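You operate a simulated robot arm through the tools that you are given. There is no shell and no other tool. Be economical: measure what you need, move in short steps, check, and stop when the job is done.

You run a simulated robot arm. Do the job below in one go: nothing can be reset, and whatever is moved stays where it is left.

JOB
Switch the air from the white branch to the black, at 7 bar.
Fine: shut the white valve and bleed it to zero, open the black valve, set the line gauge by the regulator; the other branch valves stay shut.

It is judged by the outcome, as a careful person would: the job done as asked, and still so three seconds after it is handed in. It fails if anything else is knocked over, pushed out of place, dropped, spilled or broken.

ROBOT AND FRAMES
A 7-joint arm with a fingered hand on a trunk, on a base that drives. Base frame: it is fixed to the floor where the robot stands at the start and does not move with it; the origin is under the middle of the robot, x ahead of it, y to its left, z up. Readings come in m, degrees, newtons and seconds.
With the tool pointing down near the work surface it reaches from about 0.36 to 0.72 m from the robot's upright axis, wherever it stands. Its first joint turns from -69.0 to 172.0 degrees. Places, roughly: black branch valve handle [0.8, -0.1, 1]; blue branch valve handle [0.7, 0, 1]; filter drain handle [0.4, 0.2, 0.9]; line gauge [0.6, 0.3, 1.2]; orange branch valve handle [0.8, -0.2, 1]; red main valve handle [0.4, 0.4, 1]; regulator knob [0.5, 0.2, 1.1]; white bleed button [0.6, -0.2, 0.9]; white branch valve handle [0.7, -0.1, 1]. Payload 3.4 kg.
The TCP is the grasp point between the finger pads, 0.025 m short of the fingertips. In the tool frame z runs along the fingers and y along their closing line. The gripper opens to 0.088 m. The gripper's body begins 0.029 m behind the TCP. The gripper is a hand of 4 fingers: y runs from the thumb to the fingers, the wrist lies at [-0.013, -0.097, -0.162] in the tool frame, and closing takes about 1.5 s.
Orientation is that of the tool frame in the base frame, as a unit quaternion [x, y, z, w]. With the fingers straight down and the wrist toward the robot, the tool's x, y and z point along [0, 1, 0], [1, 0, 0] and [0, 0, -1] of the base frame.

CONTROLS
- The arm moves only by the tool nudge_tool. Its argument "steps" is a list of rows, each a list of 2 entries, a list of its own where there are three numbers: the shift along the tool's x, y, z in m, then the turn, a rotation vector about the tool's x, y, z in degrees. In form: [[[tx, ty, tz], [wx, wy, wz]], ...]. A call has 1 to 20 rows; each row shifts and turns the commanded pose from where the row before left it, along the tool's axes as they then stand. "gripper" is the gripper command, from -1 (shut) to 1 (fully open), values between in proportion, set as the call begins (left out, the last holds). Each row takes 0.2 s and may step no farther than 0.05 m and 8.6 degrees from the row before; otherwise, or with a gripper value out of range, the whole call is refused. Where a pose cannot be reached the arm comes as near as it can. A force on the tool above 40 N (or 10 N above the force at the start of the call, whichever is more), or a blocked arm, ends the call early, and 0.2 s more pass. The fingers move at their own pace (about 0.108 m/s each) and stop on an object; they squeeze with about 29 N. The grip force told is the motor's: it shows also when the fingers shut on nothing. Time passes only in rows, and 0.2 s behind the last, so rows that do not move let the fingers close. It gives the time, the measured TCP pose, the force on the tool (base axes), the opening and the grip force at its end, in the units of the frame above (readings bear some noise), with the torque about the TCP (base axes, N m) and any sound that the robot's microphone picked up, and new pictures: "views" is both (left out), scene, wrist or none.
- Cameras (640 x 400 px; columns grow to the right, rows downward): "scene" is now at [0.1299, 0.0153, 1.494]; the picture's right is [0.19, -0.98, 0.00], its down [-0.50, -0.10, -0.86] and it looks along [0.85, 0.16, -0.51] (base axes); focal length 228 px, centre (320, 200). "wrist" rides on the gripper at [0.064, -0.083, -0.098] in the tool frame; the picture's right is [-0.62, 0.37, -0.69], its down [-0.71, -0.63, 0.30] and it looks along [-0.32, 0.68, 0.65] (tool axes); focal length 265 px, centre (320, 200). There is no depth. A picture from a camera that has moved, and an enlarged one, comes with that camera's place and axes in the base frame and with its lens. The place of the scene camera against the robot may be out by one fixed shift of up to 0.025 m in any direction.
- raise_lower(by): slides the trunk up (or, below 0, down) by that many m; the arm and the scene camera ride with it, the base frame stays. It gives what a move gives, with no picture.
- base_move(legs): drives the robot by 1 to 6 legs, each [ahead, left, turn to the left] in m, m and degrees, along the robot's own axes; the way and the turn of a leg run together, so that a leg with both is an arc; at most 1.5 m and 180 degrees a leg. The arm and the cameras ride along, it lands a little off, and it stops where it bumps. It gives what a move gives, and a new picture of the scene camera.
- set_fingers(index, middle, ring, thumb_bend, thumb_turn): sets how far each is bent, from 0 (flat) to 1 (curled in); at 0.3 the hand is open as for a grip, at 0.7 the pads meet at the TCP. One left out holds its place. A second passes; each finger stops where it meets its share of the squeeze, and holds until it gets a number again. A gripper value or a shape takes the hand back. It gives what a move gives, with no picture; readings hold the bend of each and the force on the fingers (four entries, about 0 where the hand has none), thumb and palm. thumb_turn goes from beside the hand (0) to across from the fingers (1), as for a grip.
- set_grasp(shape): the hand has 4 fingers and takes this shape, open, in about a second: jaw (thumb against the fingers, like two jaws); tri (thumb and two fingers); tip (a fingertip pinch); poke (one finger out to press); point (the index stretched); flat (the hand flat); cup (the hand cupped); fist (a fist). The gripper value then closes the fingers along that shape, each until it touches; the sizes above hold for jaw. It gives what a move gives, with no picture.
- aim_head(pan, tilt): turns the head with the scene camera to pan (to the left, within 86 degrees either way) and tilt (down, from -29 to 69), counted from straight ahead of the robot. It gives what a move gives, and a new picture of the scene camera.
- inspect(camera, box): a new picture of the part [left, top, right, bottom] of that camera's present view, enlarged. No time passes.
- job_done(): hands the job in; it is judged then, once.

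Work in short steps. Places have to be worked out from the pictures, the camera data and where the tool is seen: move nearer, look again, correct. Check each grasp and each placing, and mend what went wrong. You have 120 turns and 260 pictures in all, those below and enlarged ones among them. Open the gripper and draw the arm clear of the work before you hand the job in, unless the task says otherwise; then end with one line.

The tools are called after "Call:" as a command line: name --argument value ..., lists and objects as JSON in quotes. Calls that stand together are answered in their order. nudge_tool: Moves the arm, as the interface text tells. Its arguments: {"type":"object","properties":{"steps":{"type":"array","items":{"type":"array"}},"gripper":{"type":"number"},"views":{"type":"string","enum":["both","scene","wrist","none"]}},"required":["steps"]} The other tools are called the same way: raise_lower (by) slides the trunk up or down; set_grasp (shape) gives the hand a shape; set_fingers (index, middle, ring, thumb_bend, thumb_turn) moves the fingers one by one; base_move (legs) drives the base; aim_head (pan, tilt) turns the head that bears the scene camera; inspect (camera, box) takes an enlarged picture of a part of a camera's view; job_done () hands the job in.

At the start:

```text
t: 0.0
tool_pos: [0.4561, -0.0141, 1.3326]
orientation: [0.707, 0.707, 0.001, -0.001]
wrist_force: [0.0, 1.3, 1.2]
ft_torque: [0.02, 0.02, -0.01]
width: 0.088
grasp_force: 0.1
shape: jaw
bend: [0.3, 0.3, 0.3, 0.3, 0.98]
finger forces: [0.0, 0.0, 0.0, 0.0, 0.1, 0.0]
trunk travel left (down, up): [-0.775, 0.065]
robot x, y, heading: [0.002, 0.0021, -0.1]
head pan, tilt: [10.9, 30.5]
```

scene: 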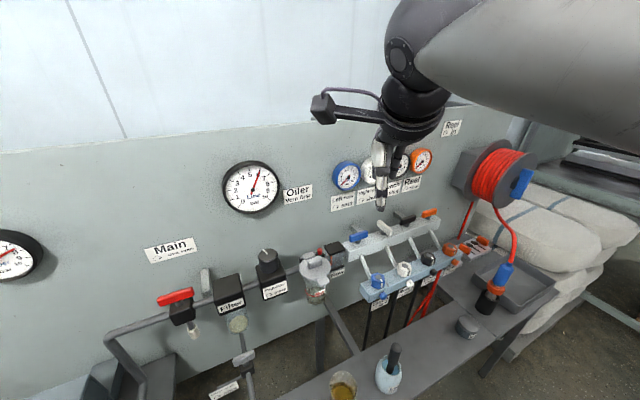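
wrist: 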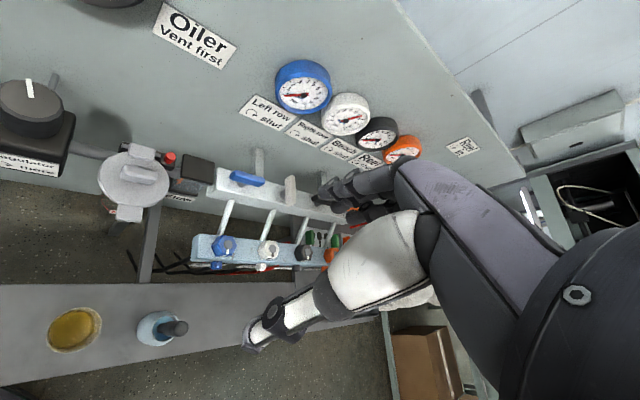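

I start by looking closer at the manifold, labels and gauges.

Call:
inspect --camera "scene" --box '[320, 140, 480, 240]'

Call:
inspect --camera "scene" --box '[320, 200, 480, 300]'

Call:
inspect --camera "scene" --box '[140, 230, 340, 355]'

Call:
inspect --camera "wrist" --box '[180, 140, 400, 278]'

Call:
inspect --camera "wrist" --box '[230, 50, 450, 187]'

Call:
inspect --camera "scene" --box '[200, 150, 320, 225]'

```text
4.00 times, centred on (400, 190) of scene
camera zoom: at [0.1299, 0.0153, 1.494], right [0.19, -0.98, 0.0], down [-0.5, -0.1, -0.86], along [0.85, 0.16, -0.51], focal length 910 px, centre (0, 240)
```

zoom: 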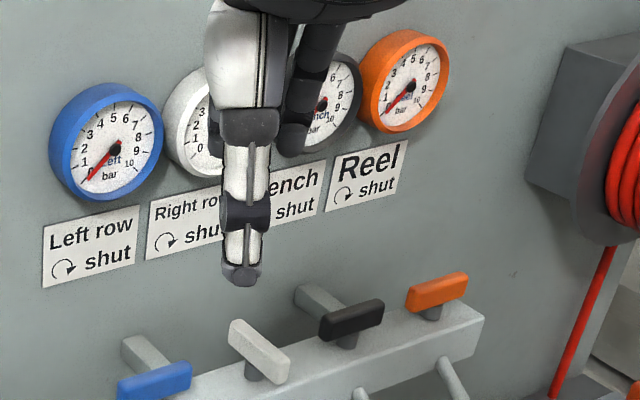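

```text
4.00 times, centred on (400, 250) of scene
camera zoom: at [0.1299, 0.0153, 1.494], right [0.19, -0.98, 0.0], down [-0.5, -0.1, -0.86], along [0.85, 0.16, -0.51], focal length 910 px, centre (0, 0)
```

zoom: 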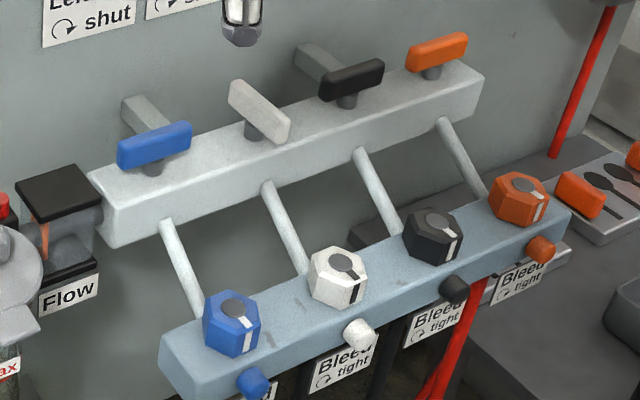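

```text
3.20 times, centred on (240, 292) of scene
camera zoom: at [0.1299, 0.0153, 1.494], right [0.19, -0.98, 0.0], down [-0.5, -0.1, -0.86], along [0.85, 0.16, -0.51], focal length 728 px, centre (576, -96)
```

zoom: 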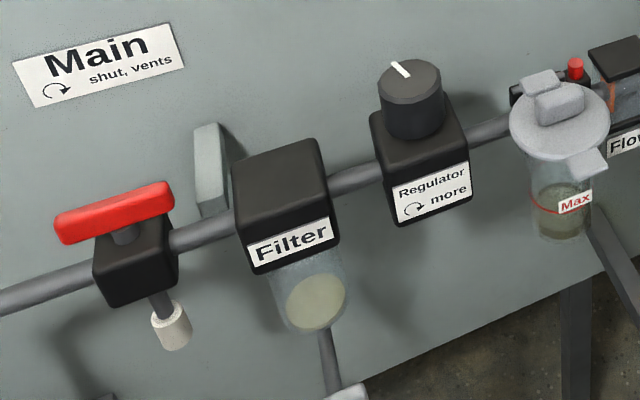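

```text
2.90 times, centred on (290, 209) of wrist
camera zoom: at [0.3746, 0.0509, 1.4319], right [0.37, -0.62, 0.69], down [-0.63, -0.71, -0.31], along [0.68, -0.32, -0.65], focal length 769 px, centre (407, 174)
```

zoom: 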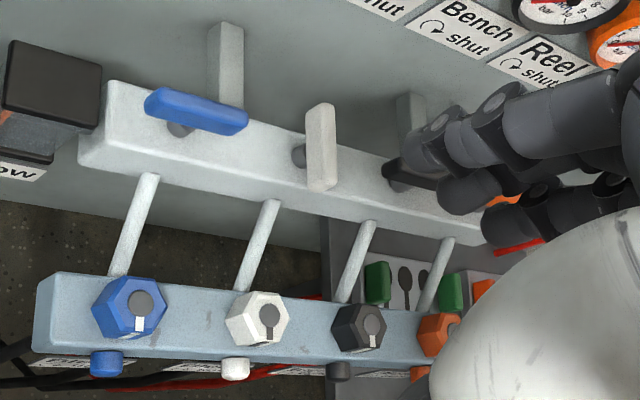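

```text
2.91 times, centred on (340, 118) of wrist
camera zoom: at [0.3746, 0.0509, 1.4319], right [0.37, -0.62, 0.69], down [-0.63, -0.71, -0.31], along [0.68, -0.32, -0.65], focal length 772 px, centre (262, 437)
```

zoom: 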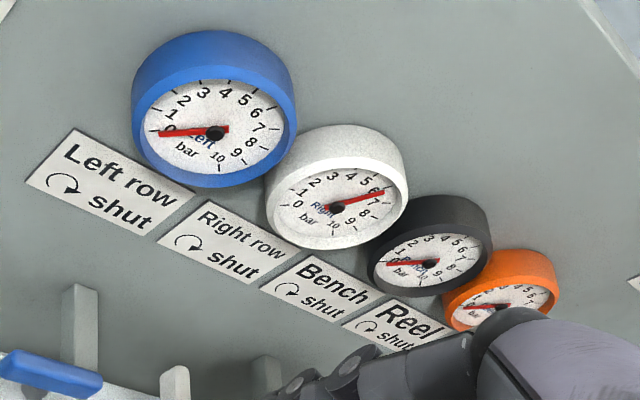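

```text
5.33 times, centred on (260, 188) of scene
camera zoom: at [0.1299, 0.0153, 1.494], right [0.19, -0.98, 0.0], down [-0.5, -0.1, -0.86], along [0.85, 0.16, -0.51], focal length 1214 px, centre (640, 267)
```

zoom: 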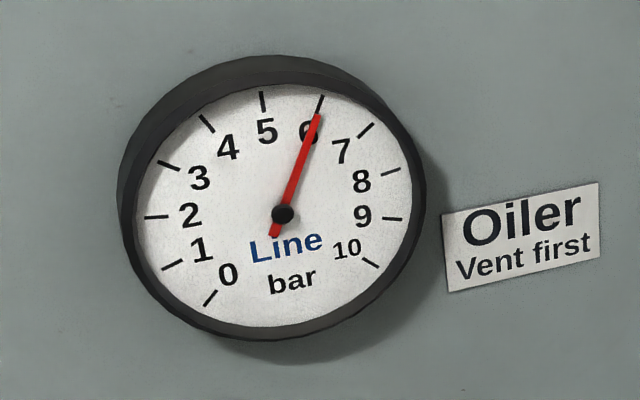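

Line and white read about 6 bar; white handle is across the manifold (open), others along it. Now a closer look at bleed devices and their labels.

Call:
aim_head --pan -12 --tilt 38

Call:
inspect --camera "scene" --box '[215, 170, 375, 270]'

Call:
inspect --camera "wrist" --box '[230, 225, 330, 288]'

```text
t: 0.9
tool_pos: [0.4563, -0.013, 1.3315]
orientation: [0.708, 0.707, 0.001, -0.001]
wrist_force: [-0.3, 0.0, 0.5]
ft_torque: [-0.02, 0.04, -0.01]
width: 0.0876
grasp_force: 0.0
shape: jaw
bend: [0.3, 0.3, 0.3, 0.3, 0.98]
finger forces: [0.1, 0.0, 0.1, 0.1, 0.0, 0.0]
trunk travel left (down, up): [-0.775, 0.065]
robot x, y, heading: [0.0011, 0.0017, -0.0]
head pan, tilt: [-12.0, 38.0]
camera scene: at [0.1258, -0.0196, 1.4825], right [-0.21, -0.98, 0.0], down [-0.6, 0.13, -0.79], along [0.77, -0.16, -0.62], focal length 228 px, centre (320, 200)
```

scene: 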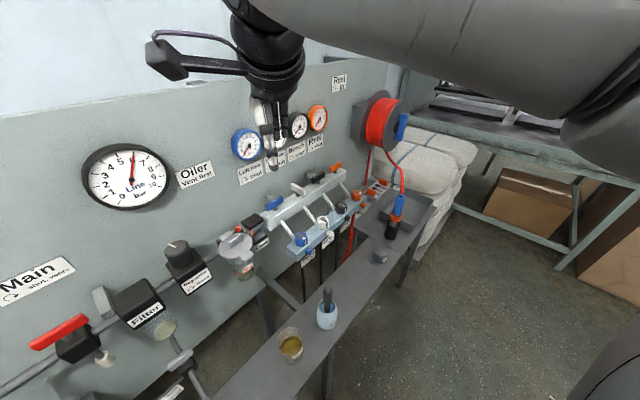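

```text
4.00 times, centred on (295, 220) of scene
camera zoom: at [0.1258, -0.0196, 1.4825], right [-0.21, -0.98, 0.0], down [-0.6, 0.13, -0.79], along [0.77, -0.16, -0.62], focal length 910 px, centre (420, 120)
```

zoom: 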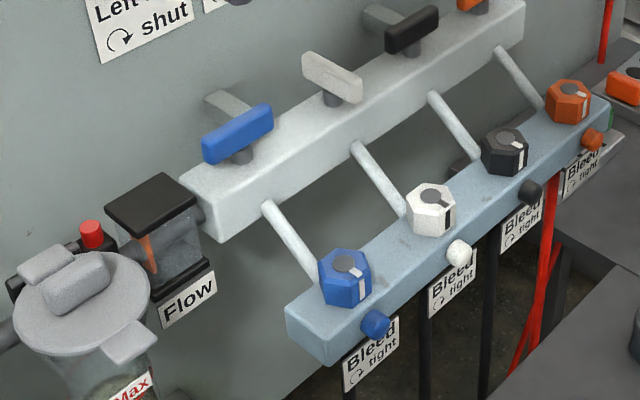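

```text
6.35 times, centred on (280, 256) of wrist
camera zoom: at [0.3746, 0.051, 1.4319], right [0.37, -0.62, 0.69], down [-0.63, -0.71, -0.31], along [0.68, -0.32, -0.65], focal length 1685 px, centre (574, -159)
```

zoom: 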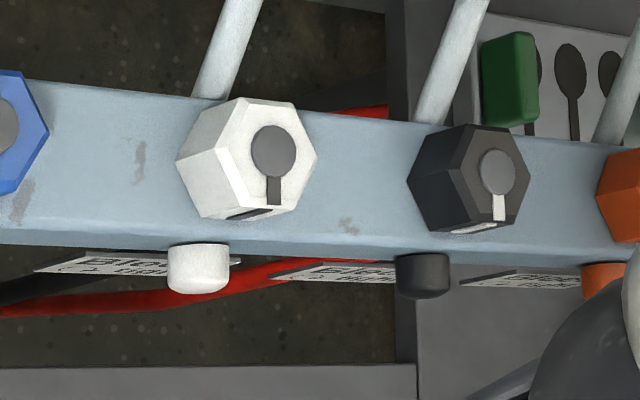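

Geometry: the manifold runs along about (0.59,-0.81), handles spaced 0.092 m at z≈1.07; white ≈(0.70,-0.07). I'll try the poke shape and turn the hand square to the wall.

Call:
set_grasp --shape "poke"

Call:
nudge_tool --steps '[[[0, 0, 0], [0, 0, -7.3]], [[0, 0, 0], [0, 0, -7.3]], [[0, 0, 0], [0, 0, -7.3]], [[0, 0, 0], [0, 0, -7.3]], [[0, 0, 0], [0, 0, -7.3]]]'

```text
t: 1.8
tool_pos: [0.4569, -0.0135, 1.3323]
orientation: [0.707, 0.707, 0.0, 0.0]
wrist_force: [-0.8, 0.0, -0.5]
ft_torque: [-0.04, 0.03, -0.01]
width: 0.0003
grasp_force: 0.0
shape: poke
bend: [0.7, 0.7, 0.99, 1.0, 1.0]
finger forces: [0.1, 0.0, 0.0, 0.1, 0.0, 0.0]
trunk travel left (down, up): [-0.775, 0.065]
robot x, y, heading: [-0.0023, -0.0048, -0.0]
head pan, tilt: [-12.0, 38.0]
```

```text
t: 3.0
tool_pos: [0.457, -0.0133, 1.3328]
orientation: [0.449, 0.893, 0.001, 0.0]
wrist_force: [0.0, -0.3, -0.2]
ft_torque: [-0.02, 0.0, 0.01]
width: 0.0002
grasp_force: 0.0
shape: poke
bend: [0.7, 0.7, 0.99, 1.0, 1.0]
finger forces: [0.0, 0.1, 0.1, 0.0, 0.0, 0.0]
trunk travel left (down, up): [-0.775, 0.065]
robot x, y, heading: [-0.0036, -0.0006, 0.2]
head pan, tilt: [-12.0, 38.0]
camera scene: at [0.1262, -0.0201, 1.4824], right [-0.21, -0.98, 0.0], down [-0.6, 0.13, -0.79], along [0.77, -0.16, -0.62], focal length 228 px, centre (320, 200)
camera wrist: at [0.3534, -0.012, 1.4313], right [0.67, -0.28, 0.69], down [-0.08, -0.95, -0.31], along [0.74, 0.15, -0.65], focal length 265 px, centre (320, 200)
```

scene: 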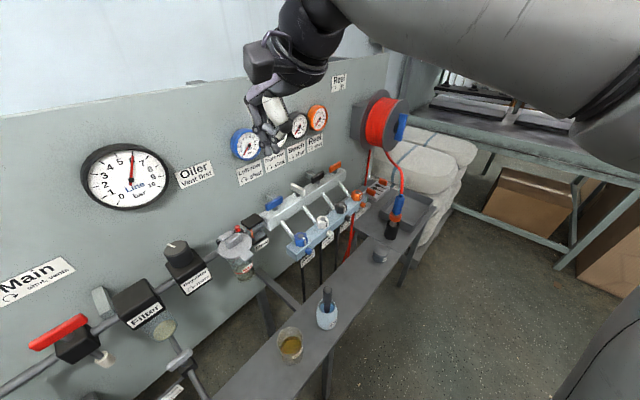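
wrist: 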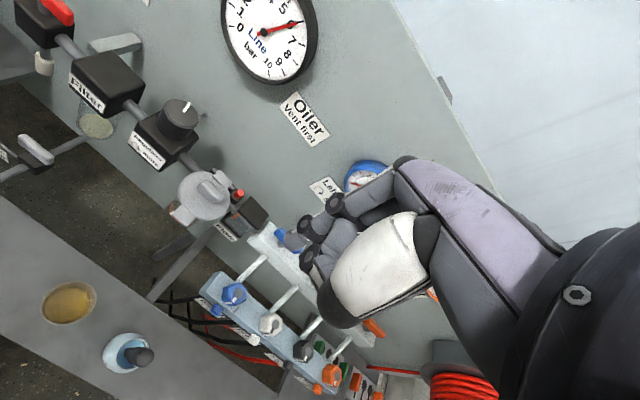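

I check where the fingertips actually are in this shape.

Call:
inspect --camera "scene" --box '[225, 70, 353, 150]'

Call:
inspect --camera "wrist" --box '[260, 150, 460, 275]'

```text
5.00 times, centred on (289, 110) of scene
camera zoom: at [0.1262, -0.0201, 1.4824], right [-0.21, -0.98, 0.0], down [-0.6, 0.13, -0.79], along [0.77, -0.16, -0.62], focal length 1138 px, centre (475, 650)
```

zoom: 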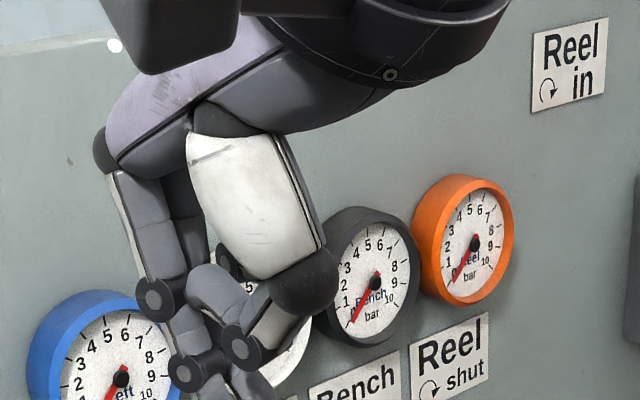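

```text
3.20 times, centred on (360, 212) of wrist
camera zoom: at [0.3534, -0.012, 1.4313], right [0.67, -0.28, 0.69], down [-0.08, -0.95, -0.31], along [0.74, 0.15, -0.65], focal length 849 px, centre (192, 160)
```

zoom: 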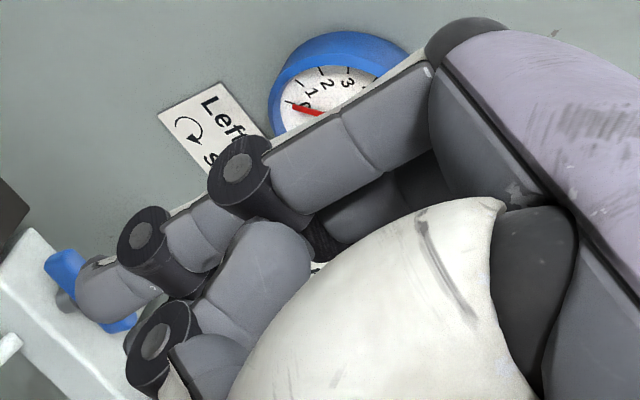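

I'll leave just the index extended to get a narrow pusher, and look again.

Call:
set_fingers --index 0.6 --middle 1.0 --ring 1.0

Call:
inspect --camera "wrist" --box '[260, 150, 460, 275]'

Call:
inspect --camera "scene" --box '[225, 90, 353, 170]'

```text
t: 4.0
tool_pos: [0.457, -0.0133, 1.3322]
orientation: [0.452, 0.892, 0.001, 0.0]
wrist_force: [0.6, 0.6, -0.6]
ft_torque: [0.01, 0.03, -0.02]
width: 0.0299
grasp_force: 0.0
shape: fingers
bend: [0.6, 1.0, 1.0, 1.0, 1.0]
finger forces: [0.1, 0.0, 0.1, 0.1, 0.0, 0.0]
trunk travel left (down, up): [-0.775, 0.065]
robot x, y, heading: [0.002, 0.001, -0.3]
head pan, tilt: [-12.0, 38.0]
```

```text
3.20 times, centred on (360, 212) of wrist
camera zoom: at [0.3531, -0.0114, 1.4314], right [0.66, -0.28, 0.69], down [-0.08, -0.95, -0.31], along [0.74, 0.15, -0.65], focal length 849 px, centre (192, 160)
```

zoom: 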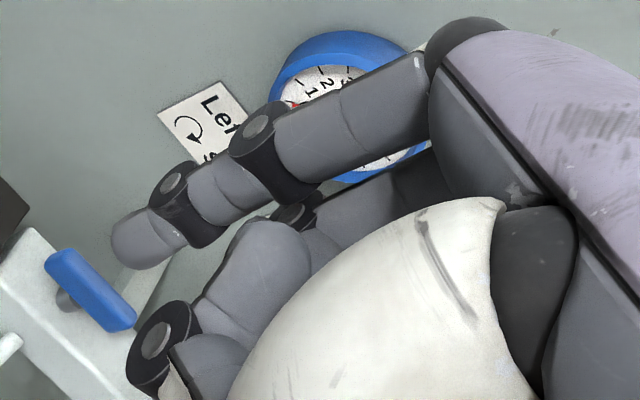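

```text
5.00 times, centred on (289, 130) of scene
camera zoom: at [0.1258, -0.0198, 1.4824], right [-0.21, -0.98, 0.0], down [-0.6, 0.13, -0.79], along [0.77, -0.16, -0.62], focal length 1138 px, centre (475, 550)
```

zoom: 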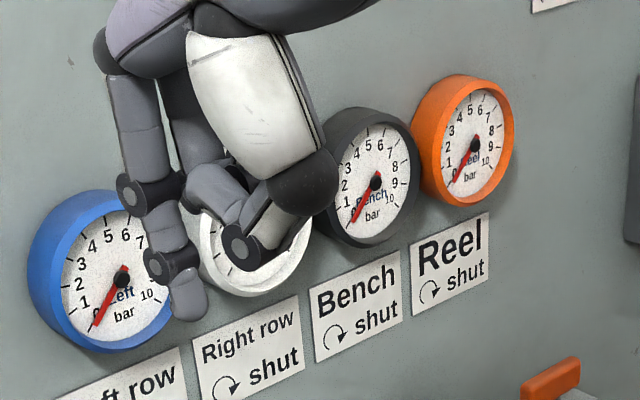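

Index tip sits near the TCP (tool x≈+0.015), others tucked. Now I move above the right side of the white handle's near end.

Call:
nudge_tool --steps '[[[-0.037, 0.023, 0.02], [0, 0, 0]], [[-0.037, 0.023, 0.02], [0, 0, 0]], [[-0.037, 0.023, 0.02], [0, 0, 0]], [[-0.037, 0.023, 0.02], [0, 0, 0]], [[-0.037, 0.023, 0.02], [0, 0, 0]], [[-0.037, 0.023, 0.02], [0, 0, 0]]]'

```text
t: 5.4
tool_pos: [0.6707, -0.1076, 1.1955]
orientation: [0.45, 0.893, 0.001, -0.001]
wrist_force: [-0.4, -0.2, 0.2]
ft_torque: [0.01, -0.01, 0.01]
width: 0.0298
grasp_force: 0.0
shape: fingers
bend: [0.6, 1.0, 1.0, 1.0, 1.0]
finger forces: [0.0, 0.1, 0.1, 0.0, 0.1, 0.0]
out of reach, approached as far as the arm can: row 6
trunk travel left (down, up): [-0.775, 0.065]
robot x, y, heading: [0.0025, 0.0027, -0.2]
head pan, tilt: [-12.0, 38.0]
camera scene: at [0.1245, -0.0221, 1.4826], right [-0.21, -0.98, 0.0], down [-0.6, 0.13, -0.79], along [0.77, -0.16, -0.62], focal length 228 px, centre (320, 200)
camera wrist: at [0.5658, -0.1059, 1.2943], right [0.66, -0.28, 0.69], down [-0.08, -0.95, -0.31], along [0.74, 0.15, -0.65], focal length 265 px, centre (320, 200)
```

scene: 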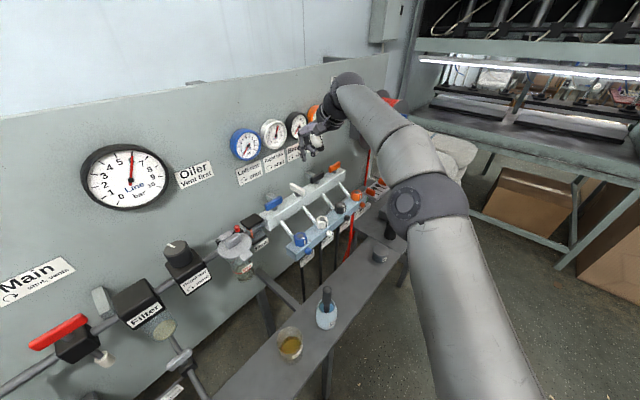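
wrist: 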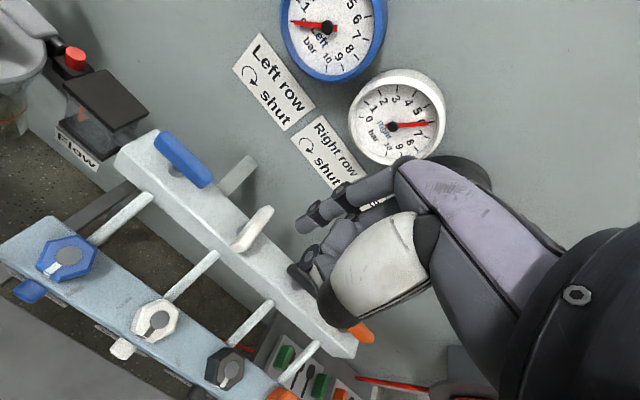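

The target is out of reach; I'll draw the hand back and drive parallel to the wall (keeping distance to the bench).

Call:
nudge_tool --steps '[[[0.02, -0.03, -0.03], [0, 0, 0]], [[0.02, -0.03, -0.03], [0, 0, 0]], [[0.02, -0.04, -0.02], [0, 0, 0]], [[0.02, -0.04, 0], [0, 0, 0]], [[0.02, -0.04, 0], [0, 0, 0]]]' --views "none"

Call:
base_move --legs '[[0.145, -0.2, 0]]'

```text
t: 6.6
tool_pos: [0.4643, -0.1376, 1.2769]
orientation: [0.451, 0.893, 0.004, 0.0]
wrist_force: [0.5, 0.1, -0.1]
ft_torque: [0.05, -0.01, -0.01]
width: 0.0296
grasp_force: 0.0
shape: fingers
bend: [0.6, 1.0, 1.0, 1.0, 1.0]
finger forces: [0.1, 0.0, 0.1, 0.0, 0.0, 0.0]
trunk travel left (down, up): [-0.775, 0.065]
robot x, y, heading: [0.0019, 0.0011, -0.1]
head pan, tilt: [-12.0, 38.0]
```

```text
t: 8.4
tool_pos: [0.6118, -0.3374, 1.2757]
orientation: [0.451, 0.892, 0.001, 0.0]
wrist_force: [0.5, -1.1, -0.6]
ft_torque: [-0.03, -0.01, 0.02]
width: 0.0298
grasp_force: 0.0
shape: fingers
bend: [0.6, 1.0, 1.0, 1.0, 1.0]
finger forces: [0.0, 0.0, 0.0, 0.0, 0.1, 0.0]
trunk travel left (down, up): [-0.775, 0.065]
robot x, y, heading: [0.1451, -0.2054, -0.2]
head pan, tilt: [-12.0, 38.0]
camera scene: at [0.2722, -0.2241, 1.4824], right [-0.21, -0.98, 0.0], down [-0.6, 0.13, -0.79], along [0.77, -0.17, -0.62], focal length 228 px, centre (320, 200)
```

scene: 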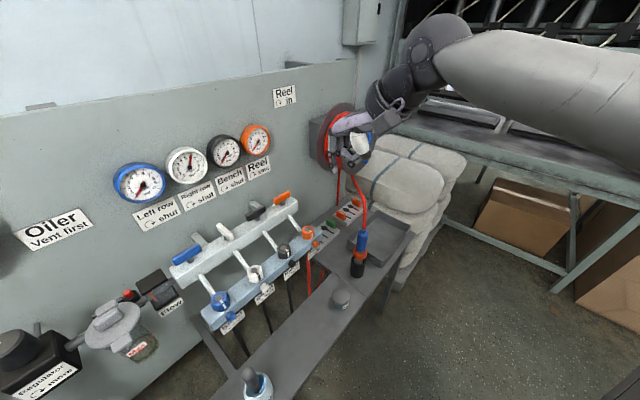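

Driving worked. I aim the head at the manifold and zoom to relocate the handles.

Call:
aim_head --pan 18 --tilt 38

Call:
inspect --camera "scene" --box '[240, 160, 400, 260]'

Call:
inspect --camera "wrist" --box '[0, 0, 640, 400]'

```text
t: 9.3
tool_pos: [0.6125, -0.3376, 1.2764]
orientation: [0.452, 0.892, 0.0, 0.0]
wrist_force: [-0.9, -0.3, 0.3]
ft_torque: [0.04, -0.01, -0.03]
width: 0.0298
grasp_force: 0.0
shape: fingers
bend: [0.6, 1.0, 1.0, 1.0, 1.0]
finger forces: [0.0, 0.1, 0.0, 0.0, 0.0, 0.0]
trunk travel left (down, up): [-0.775, 0.065]
robot x, y, heading: [0.1463, -0.2031, -0.1]
head pan, tilt: [18.0, 38.0]
camera scene: at [0.2699, -0.1794, 1.4825], right [0.31, -0.95, 0.0], down [-0.59, -0.19, -0.79], along [0.75, 0.24, -0.62], focal length 228 px, centre (320, 200)
```

scene: 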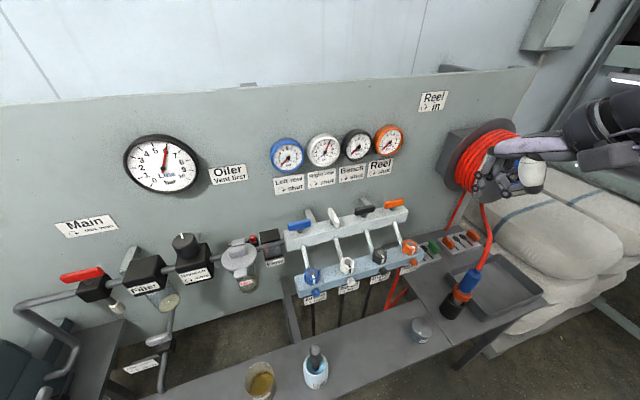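

```text
4.00 times, centred on (320, 210) of scene
camera zoom: at [0.2699, -0.1794, 1.4825], right [0.31, -0.95, 0.0], down [-0.59, -0.19, -0.79], along [0.75, 0.24, -0.62], focal length 910 px, centre (320, 160)
```

zoom: 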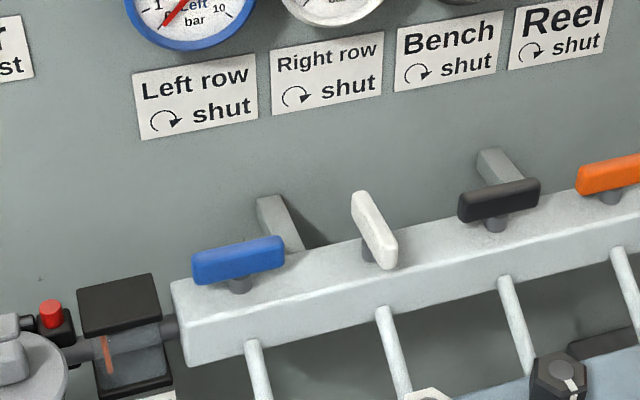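

```text
1.00 times, centred on (320, 200) of wrist (not enlarged: the box is as wide or as high as the picture)
camera zoom: at [0.5072, -0.3351, 1.3749], right [0.66, -0.28, 0.69], down [-0.08, -0.95, -0.31], along [0.74, 0.14, -0.65], focal length 265 px, centre (320, 200)
```

zoom: 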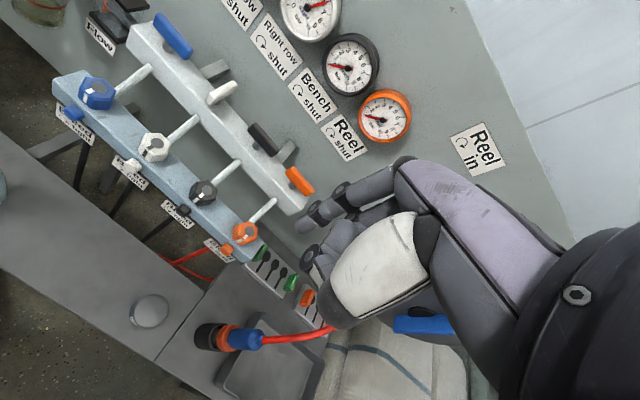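

Triangulated: white handle centre ≈(0.726,-0.070,1.050), black ≈(0.781,-0.147,1.05). I move above the right side of white's near end.

Call:
nudge_tool --steps '[[[0.0143, 0.0324, 0.0223], [0, 0, 0]], [[0.0143, 0.0324, 0.0223], [0, 0, 0]], [[0.0143, 0.0324, 0.0223], [0, 0, 0]], [[0.0143, 0.0324, 0.0223], [0, 0, 0]], [[0.0143, 0.0324, 0.0223], [0, 0, 0]], [[0.0143, 0.0324, 0.0223], [0, 0, 0]], [[0.0143, 0.0324, 0.0223], [0, 0, 0]]]'

Call:
inspect --camera "scene" --box '[260, 150, 420, 250]'

Call:
inspect --camera "wrist" --box '[180, 140, 380, 265]'

```text
t: 10.9
tool_pos: [0.7367, -0.12, 1.1163]
orientation: [0.452, 0.892, 0.0, -0.001]
wrist_force: [0.8, 0.2, -0.1]
ft_torque: [-0.01, -0.04, 0.01]
width: 0.0297
grasp_force: 0.1
shape: fingers
bend: [0.6, 1.0, 1.0, 1.0, 1.0]
finger forces: [0.0, 0.0, 0.0, 0.0, 0.1, 0.1]
trunk travel left (down, up): [-0.775, 0.065]
robot x, y, heading: [0.1454, -0.2045, 0.4]
head pan, tilt: [18.0, 38.0]
camera scene: at [0.2714, -0.1776, 1.4823], right [0.31, -0.95, 0.0], down [-0.59, -0.19, -0.79], along [0.75, 0.24, -0.62], focal length 228 px, centre (320, 200)
camera wrist: at [0.6323, -0.1176, 1.2159], right [0.66, -0.28, 0.69], down [-0.09, -0.95, -0.3], along [0.74, 0.14, -0.65], focal length 265 px, centre (320, 200)
```

scene: 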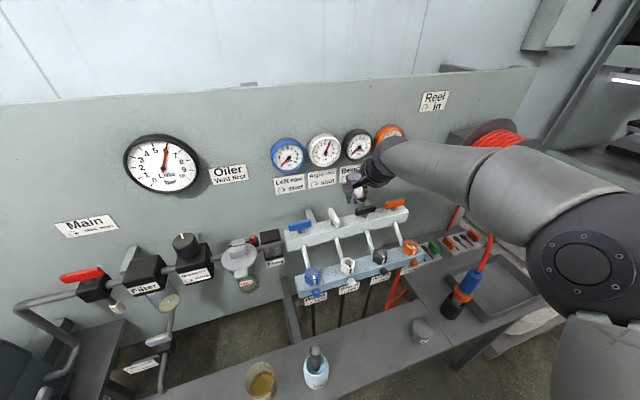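
wrist: 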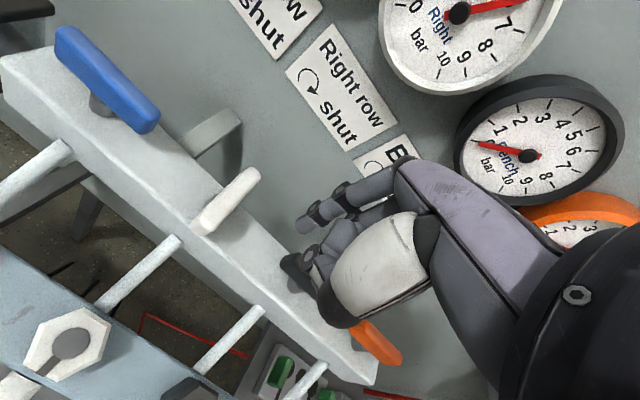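

```text
4.00 times, centred on (340, 200) of scene
camera zoom: at [0.2714, -0.1776, 1.4823], right [0.31, -0.95, 0.0], down [-0.59, -0.19, -0.79], along [0.75, 0.24, -0.62], focal length 910 px, centre (240, 200)
```

zoom: 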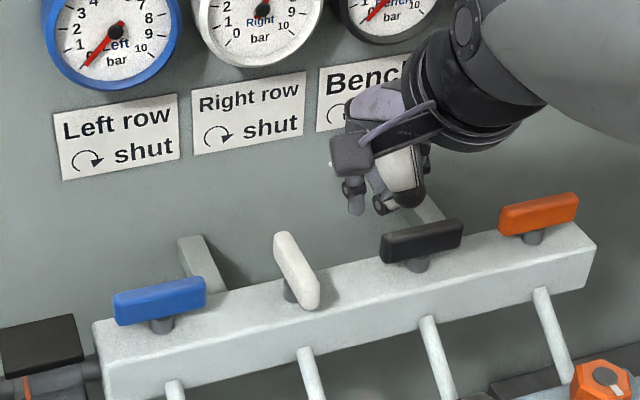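

```text
3.20 times, centred on (280, 202) of wrist
camera zoom: at [0.6323, -0.1176, 1.2159], right [0.66, -0.28, 0.69], down [-0.09, -0.95, -0.3], along [0.74, 0.14, -0.65], focal length 849 px, centre (448, 192)
```

zoom: 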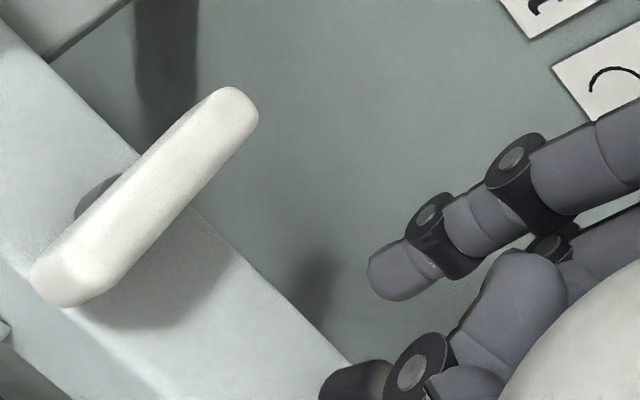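

Finger is just right of the white bar as planned. I descend beside it, checking contact.

Call:
nudge_tool --steps '[[[0, -0.002, 0.022], [0, 0, 0]], [[0, -0.001, 0.022], [0, 0, 0]], [[0, -0.001, 0.02], [0, 0, 0]]]'

Call:
inspect --camera "wrist" --box '[180, 140, 380, 265]'

Call:
inspect --camera "scene" --box '[280, 160, 408, 240]'

```text
t: 11.8
tool_pos: [0.7327, -0.1236, 1.0551]
orientation: [0.452, 0.892, 0.001, 0.0]
wrist_force: [-0.9, 0.9, 1.0]
ft_torque: [0.02, 0.01, 0.02]
width: 0.0295
grasp_force: 0.1
shape: fingers
bend: [0.6, 1.0, 1.0, 1.0, 1.0]
finger forces: [0.0, 0.0, 0.1, 0.0, 0.1, 0.0]
trunk travel left (down, up): [-0.775, 0.065]
robot x, y, heading: [0.1415, -0.198, 0.1]
head pan, tilt: [18.0, 38.0]
camera scene: at [0.2705, -0.1791, 1.4824], right [0.31, -0.95, 0.0], down [-0.59, -0.19, -0.79], along [0.75, 0.24, -0.62], focal length 228 px, centre (320, 200)
camera wrist: at [0.6278, -0.1212, 1.1536], right [0.66, -0.28, 0.69], down [-0.08, -0.95, -0.31], along [0.74, 0.14, -0.65], focal length 265 px, centre (320, 200)
```

scene: 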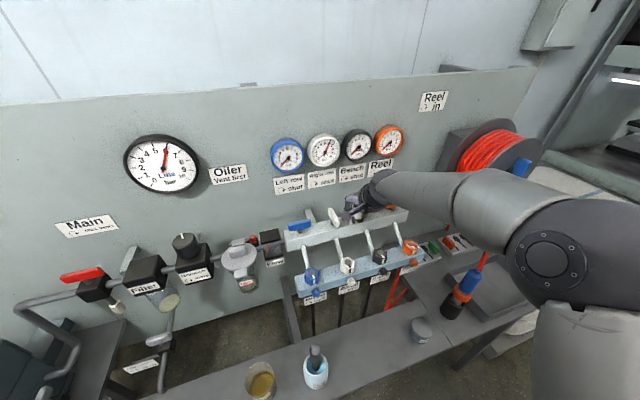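
wrist: 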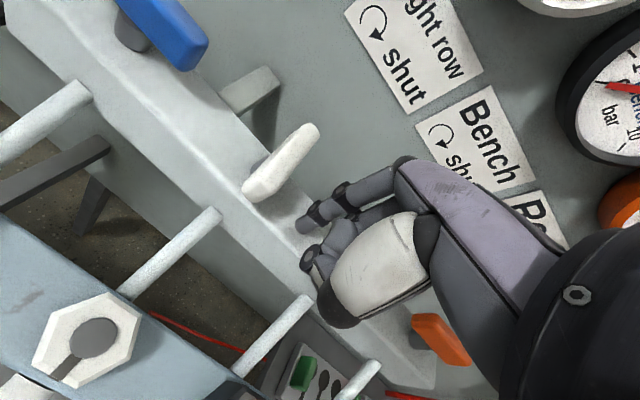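

```text
3.20 times, centred on (280, 202) of wrist
camera zoom: at [0.6278, -0.1212, 1.1536], right [0.66, -0.28, 0.69], down [-0.08, -0.95, -0.31], along [0.74, 0.14, -0.65], focal length 849 px, centre (448, 192)
```

zoom: 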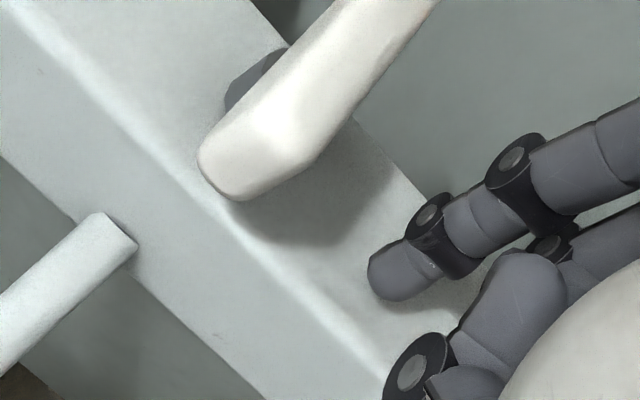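

```text
5.00 times, centred on (344, 200) of scene
camera zoom: at [0.2705, -0.1791, 1.4824], right [0.31, -0.95, 0.0], down [-0.59, -0.19, -0.79], along [0.75, 0.24, -0.62], focal length 1138 px, centre (200, 200)
```

zoom: 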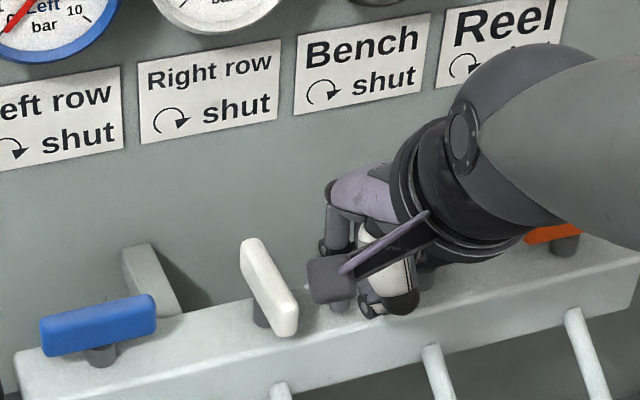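

Finger is beside the bar with no contact force. I sweep the near end left along a quarter arc (clockwise).

Call:
nudge_tool --steps '[[[0.0135, 0, 0], [0, 0, 0]], [[0.0075, -0.003, 0], [0, 0, 0]], [[0.0072, -0.002, 0], [0, 0, 0]], [[0.0076, 0.001, 0], [0, 0, 0]], [[0.0076, 0.0022, 0], [0, 0, 0]], [[0.006, 0.005, 0], [0, 0, 0]], [[0.0056, 0.0053, 0], [0, 0, 0]], [[0, 0.0045, 0], [0, 0, 0]]]'

Call:
inspect --camera "wrist" --box '[180, 140, 380, 265]'

Call:
inspect --camera "scene" --box '[265, 120, 425, 220]'

```text
t: 13.6
tool_pos: [0.7059, -0.0754, 1.0578]
orientation: [0.451, 0.892, 0.003, 0.0]
wrist_force: [-9.9, -10.5, 4.7]
ft_torque: [0.07, -0.04, 0.01]
width: 0.0187
grasp_force: 8.0
shape: fingers
bend: [0.7, 1.0, 1.0, 1.0, 1.0]
finger forces: [15.1, 0.0, 0.0, 0.0, 0.0, 0.0]
trunk travel left (down, up): [-0.775, 0.065]
robot x, y, heading: [0.1485, -0.2054, -0.0]
head pan, tilt: [18.0, 38.0]
camera scene: at [0.2659, -0.1831, 1.4829], right [0.31, -0.95, 0.0], down [-0.58, -0.19, -0.79], along [0.75, 0.24, -0.61], focal length 228 px, centre (320, 200)
camera wrist: at [0.6021, -0.0729, 1.1567], right [0.66, -0.28, 0.69], down [-0.08, -0.95, -0.31], along [0.74, 0.15, -0.65], focal length 265 px, centre (320, 200)
```

scene: 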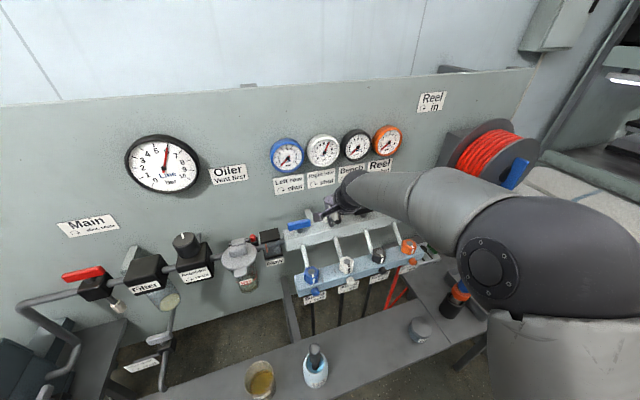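
wrist: 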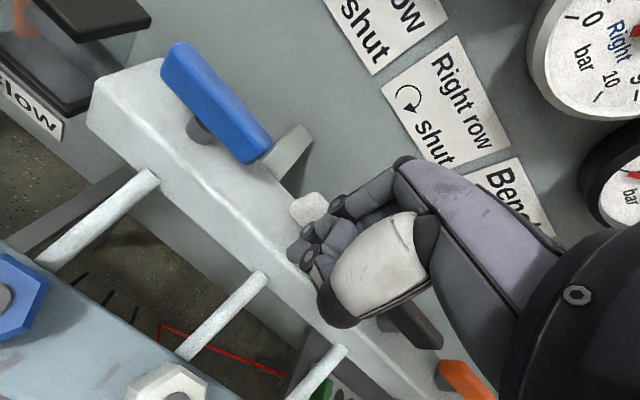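

```text
3.20 times, centred on (280, 202) of wrist
camera zoom: at [0.6021, -0.0729, 1.1567], right [0.66, -0.28, 0.69], down [-0.08, -0.95, -0.31], along [0.74, 0.15, -0.65], focal length 849 px, centre (448, 192)
```

zoom: 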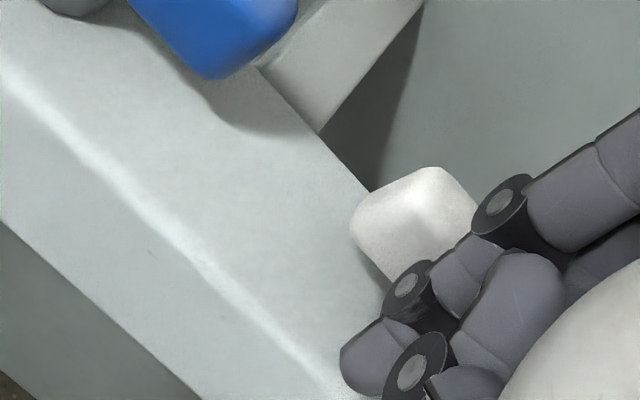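

```text
4.00 times, centred on (345, 170) of scene
camera zoom: at [0.2659, -0.1831, 1.4829], right [0.31, -0.95, 0.0], down [-0.58, -0.19, -0.79], along [0.75, 0.24, -0.61], focal length 910 px, centre (220, 320)
```

zoom: 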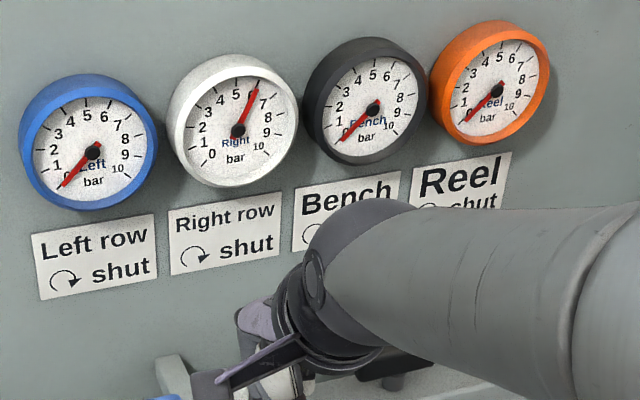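

The finger is loaded and the bar has swung nearly along; I push a bit more toward the wall to seat it.

Call:
nudge_tool --steps '[[[0.004, 0.006, 0], [0, 0, 0]], [[0, 0.006, 0], [0, 0, 0]], [[0, 0.005, 0], [0, 0, 0]]]' --views "none"

Call:
inspect --camera "wrist" --box '[180, 140, 380, 265]'

```text
t: 14.3
tool_pos: [0.7152, -0.0614, 1.0599]
orientation: [0.452, 0.892, 0.004, 0.002]
wrist_force: [-21.9, -15.1, 12.7]
ft_torque: [0.03, 0.07, 0.1]
width: 0.0145
grasp_force: 21.7
shape: fingers
bend: [0.71, 1.0, 1.0, 1.0, 1.0]
finger forces: [42.8, 0.0, 0.1, 0.1, 0.1, 0.0]
trunk travel left (down, up): [-0.775, 0.065]
robot x, y, heading: [0.1465, -0.2049, -0.3]
head pan, tilt: [18.0, 38.0]
```

```text
3.20 times, centred on (280, 202) of wrist
camera zoom: at [0.6098, -0.0608, 1.1595], right [0.66, -0.28, 0.7], down [-0.08, -0.95, -0.31], along [0.75, 0.15, -0.65], focal length 849 px, centre (448, 192)
```

zoom: 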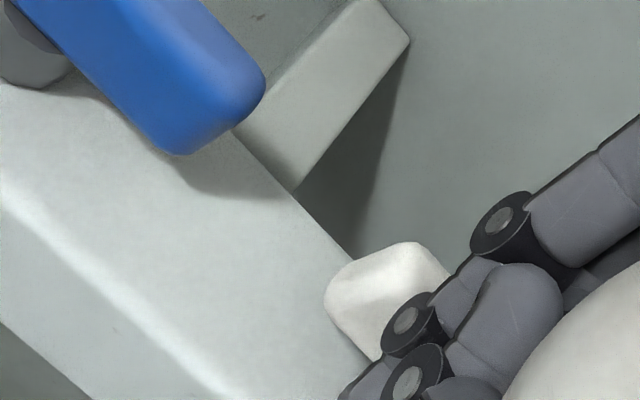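

Force rising – likely at its stop. I back off, lift and look.

Call:
nudge_tool --steps '[[[0, -0.02, 0], [0, 0, 0]], [[0, -0.02, -0.01], [0, 0, 0]], [[0, -0.02, -0.03], [0, 0, 0]], [[0, -0.03, -0.03], [0, 0, 0]], [[0, -0.04, -0.03], [0, 0, 0]]]'

Call:
inspect --camera "scene" --box '[265, 170, 425, 270]'

Call:
inspect --camera "scene" --box '[265, 120, 425, 220]'

```text
t: 15.6
tool_pos: [0.6129, -0.1377, 1.1575]
orientation: [0.451, 0.893, 0.001, 0.001]
wrist_force: [-1.1, -0.1, 0.5]
ft_torque: [0.03, -0.01, 0.02]
width: 0.0295
grasp_force: 0.1
shape: fingers
bend: [0.6, 1.0, 1.0, 1.0, 1.0]
finger forces: [0.0, 0.1, 0.1, 0.0, 0.0, 0.0]
trunk travel left (down, up): [-0.775, 0.065]
robot x, y, heading: [0.1442, -0.206, 0.1]
head pan, tilt: [18.0, 38.0]
camera scene: at [0.2671, -0.1809, 1.4827], right [0.31, -0.95, 0.0], down [-0.58, -0.19, -0.79], along [0.75, 0.24, -0.61], focal length 228 px, centre (320, 200)
camera wrist: at [0.508, -0.1363, 1.2562], right [0.66, -0.28, 0.69], down [-0.08, -0.95, -0.31], along [0.74, 0.15, -0.65], focal length 265 px, centre (320, 200)
```

scene: 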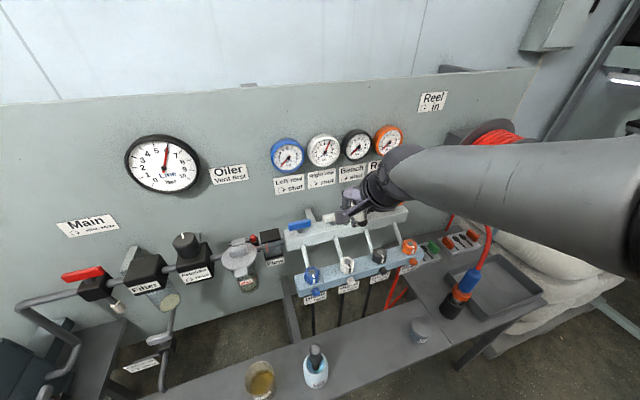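
wrist: 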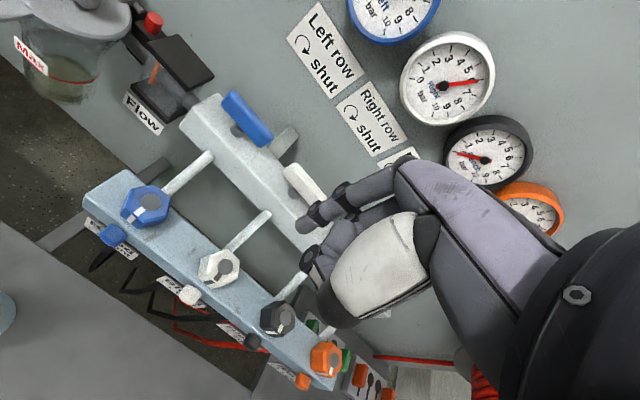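

```text
4.00 times, centred on (345, 220) of scene
camera zoom: at [0.2671, -0.1809, 1.4827], right [0.31, -0.95, 0.0], down [-0.58, -0.19, -0.79], along [0.75, 0.24, -0.61], focal length 910 px, centre (220, 120)
```

zoom: 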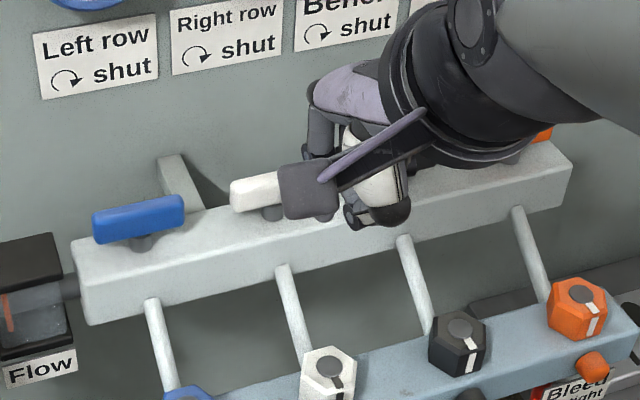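

```text
4.00 times, centred on (345, 170) of scene
camera zoom: at [0.2671, -0.1809, 1.4827], right [0.31, -0.95, 0.0], down [-0.58, -0.19, -0.79], along [0.75, 0.24, -0.61], focal length 910 px, centre (220, 320)
```

zoom: 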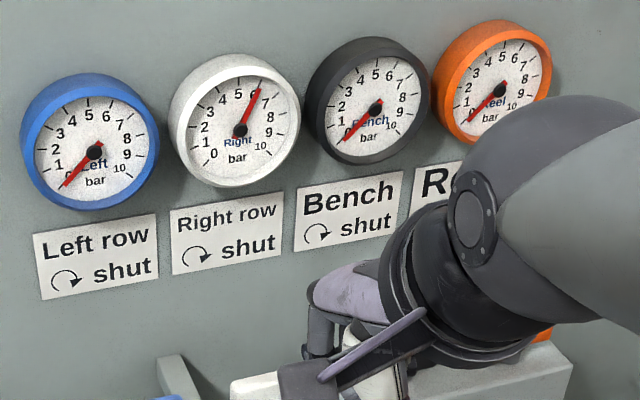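

White is parallel now (shut). Next, the bleed button: zoom in from both cameras.

Call:
inspect --camera "wrist" --box '[120, 210, 312, 330]'

Call:
inspect --camera "scene" --box '[285, 230, 445, 330]'

```text
3.33 times, centred on (216, 270) of wrist
camera zoom: at [0.508, -0.1363, 1.2562], right [0.66, -0.28, 0.69], down [-0.08, -0.95, -0.31], along [0.74, 0.15, -0.65], focal length 885 px, centre (667, -33)
```

zoom: 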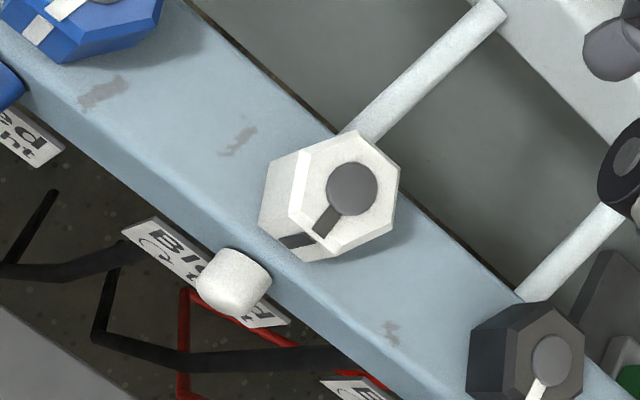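

```text
4.00 times, centred on (365, 280) of scene
camera zoom: at [0.2671, -0.1809, 1.4827], right [0.31, -0.95, 0.0], down [-0.58, -0.19, -0.79], along [0.75, 0.24, -0.61], focal length 910 px, centre (140, -120)
```

zoom: 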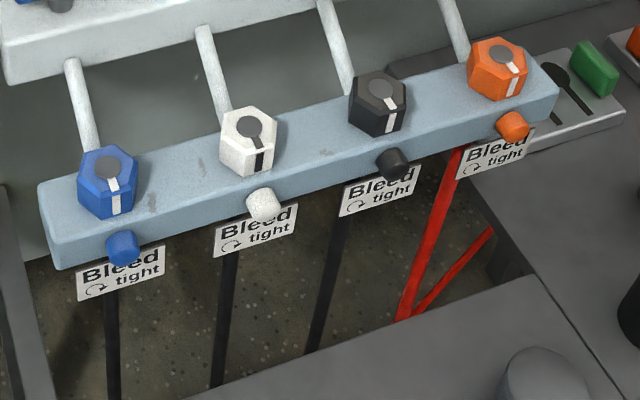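

Button end triangulates to ≈(0.617,-0.152,0.948). I back off and tilt the finger forward ~42° so the tip can press it without touching the hex knob above.

Call:
nudge_tool --steps '[[[-0.015, -0.04, 0], [0, 0, 0]], [[-0.015, -0.04, 0], [0, 0, 0]], [[0, 0, 0], [-7, 0, 0]], [[0, 0, 0], [-7, 0, 0]], [[0, 0, 0], [-7, 0, 0]], [[0, 0, 0], [-7, 0, 0]], [[0, 0, 0], [-7, 0, 0]], [[0, 0, 0], [-7, 0, 0]]]'

```text
t: 17.4
tool_pos: [0.576, -0.2085, 1.1581]
orientation: [0.422, 0.832, 0.321, 0.161]
wrist_force: [0.8, 0.7, 0.8]
ft_torque: [0.02, 0.0, 0.01]
width: 0.0294
grasp_force: 0.1
shape: fingers
bend: [0.6, 1.0, 1.0, 1.0, 1.0]
finger forces: [0.1, 0.0, 0.1, 0.1, 0.0, 0.1]
out of reach, approached as far as the arm can: row 8
trunk travel left (down, up): [-0.775, 0.065]
robot x, y, heading: [0.153, -0.2062, -0.1]
head pan, tilt: [18.0, 38.0]
camera scene: at [0.2707, -0.1797, 1.4824], right [0.31, -0.95, 0.0], down [-0.59, -0.19, -0.79], along [0.75, 0.24, -0.62], focal length 228 px, centre (320, 200)
camera wrist: at [0.4354, -0.2319, 1.1755], right [0.21, -0.61, 0.76], down [0.21, -0.73, -0.65], along [0.95, 0.3, -0.03], focal length 265 px, centre (320, 200)
```

scene: 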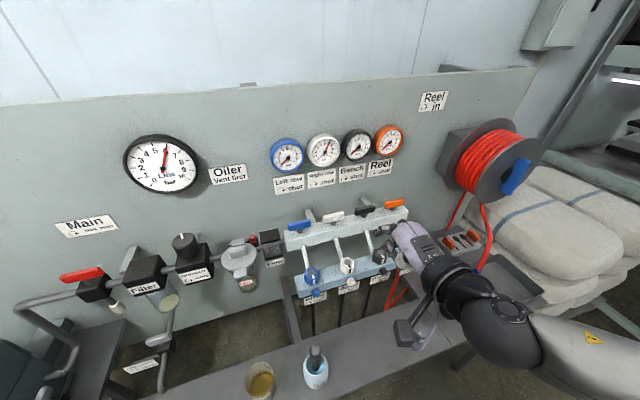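
wrist: 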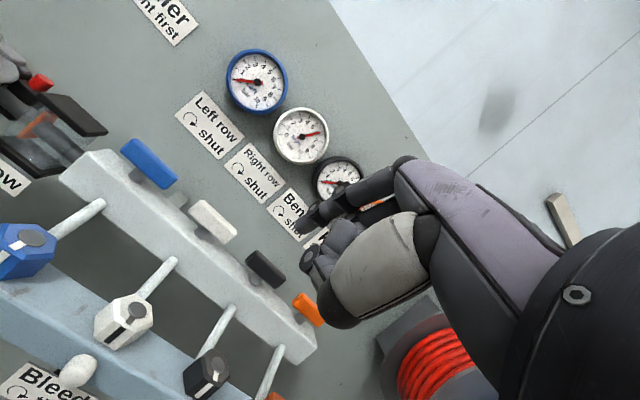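

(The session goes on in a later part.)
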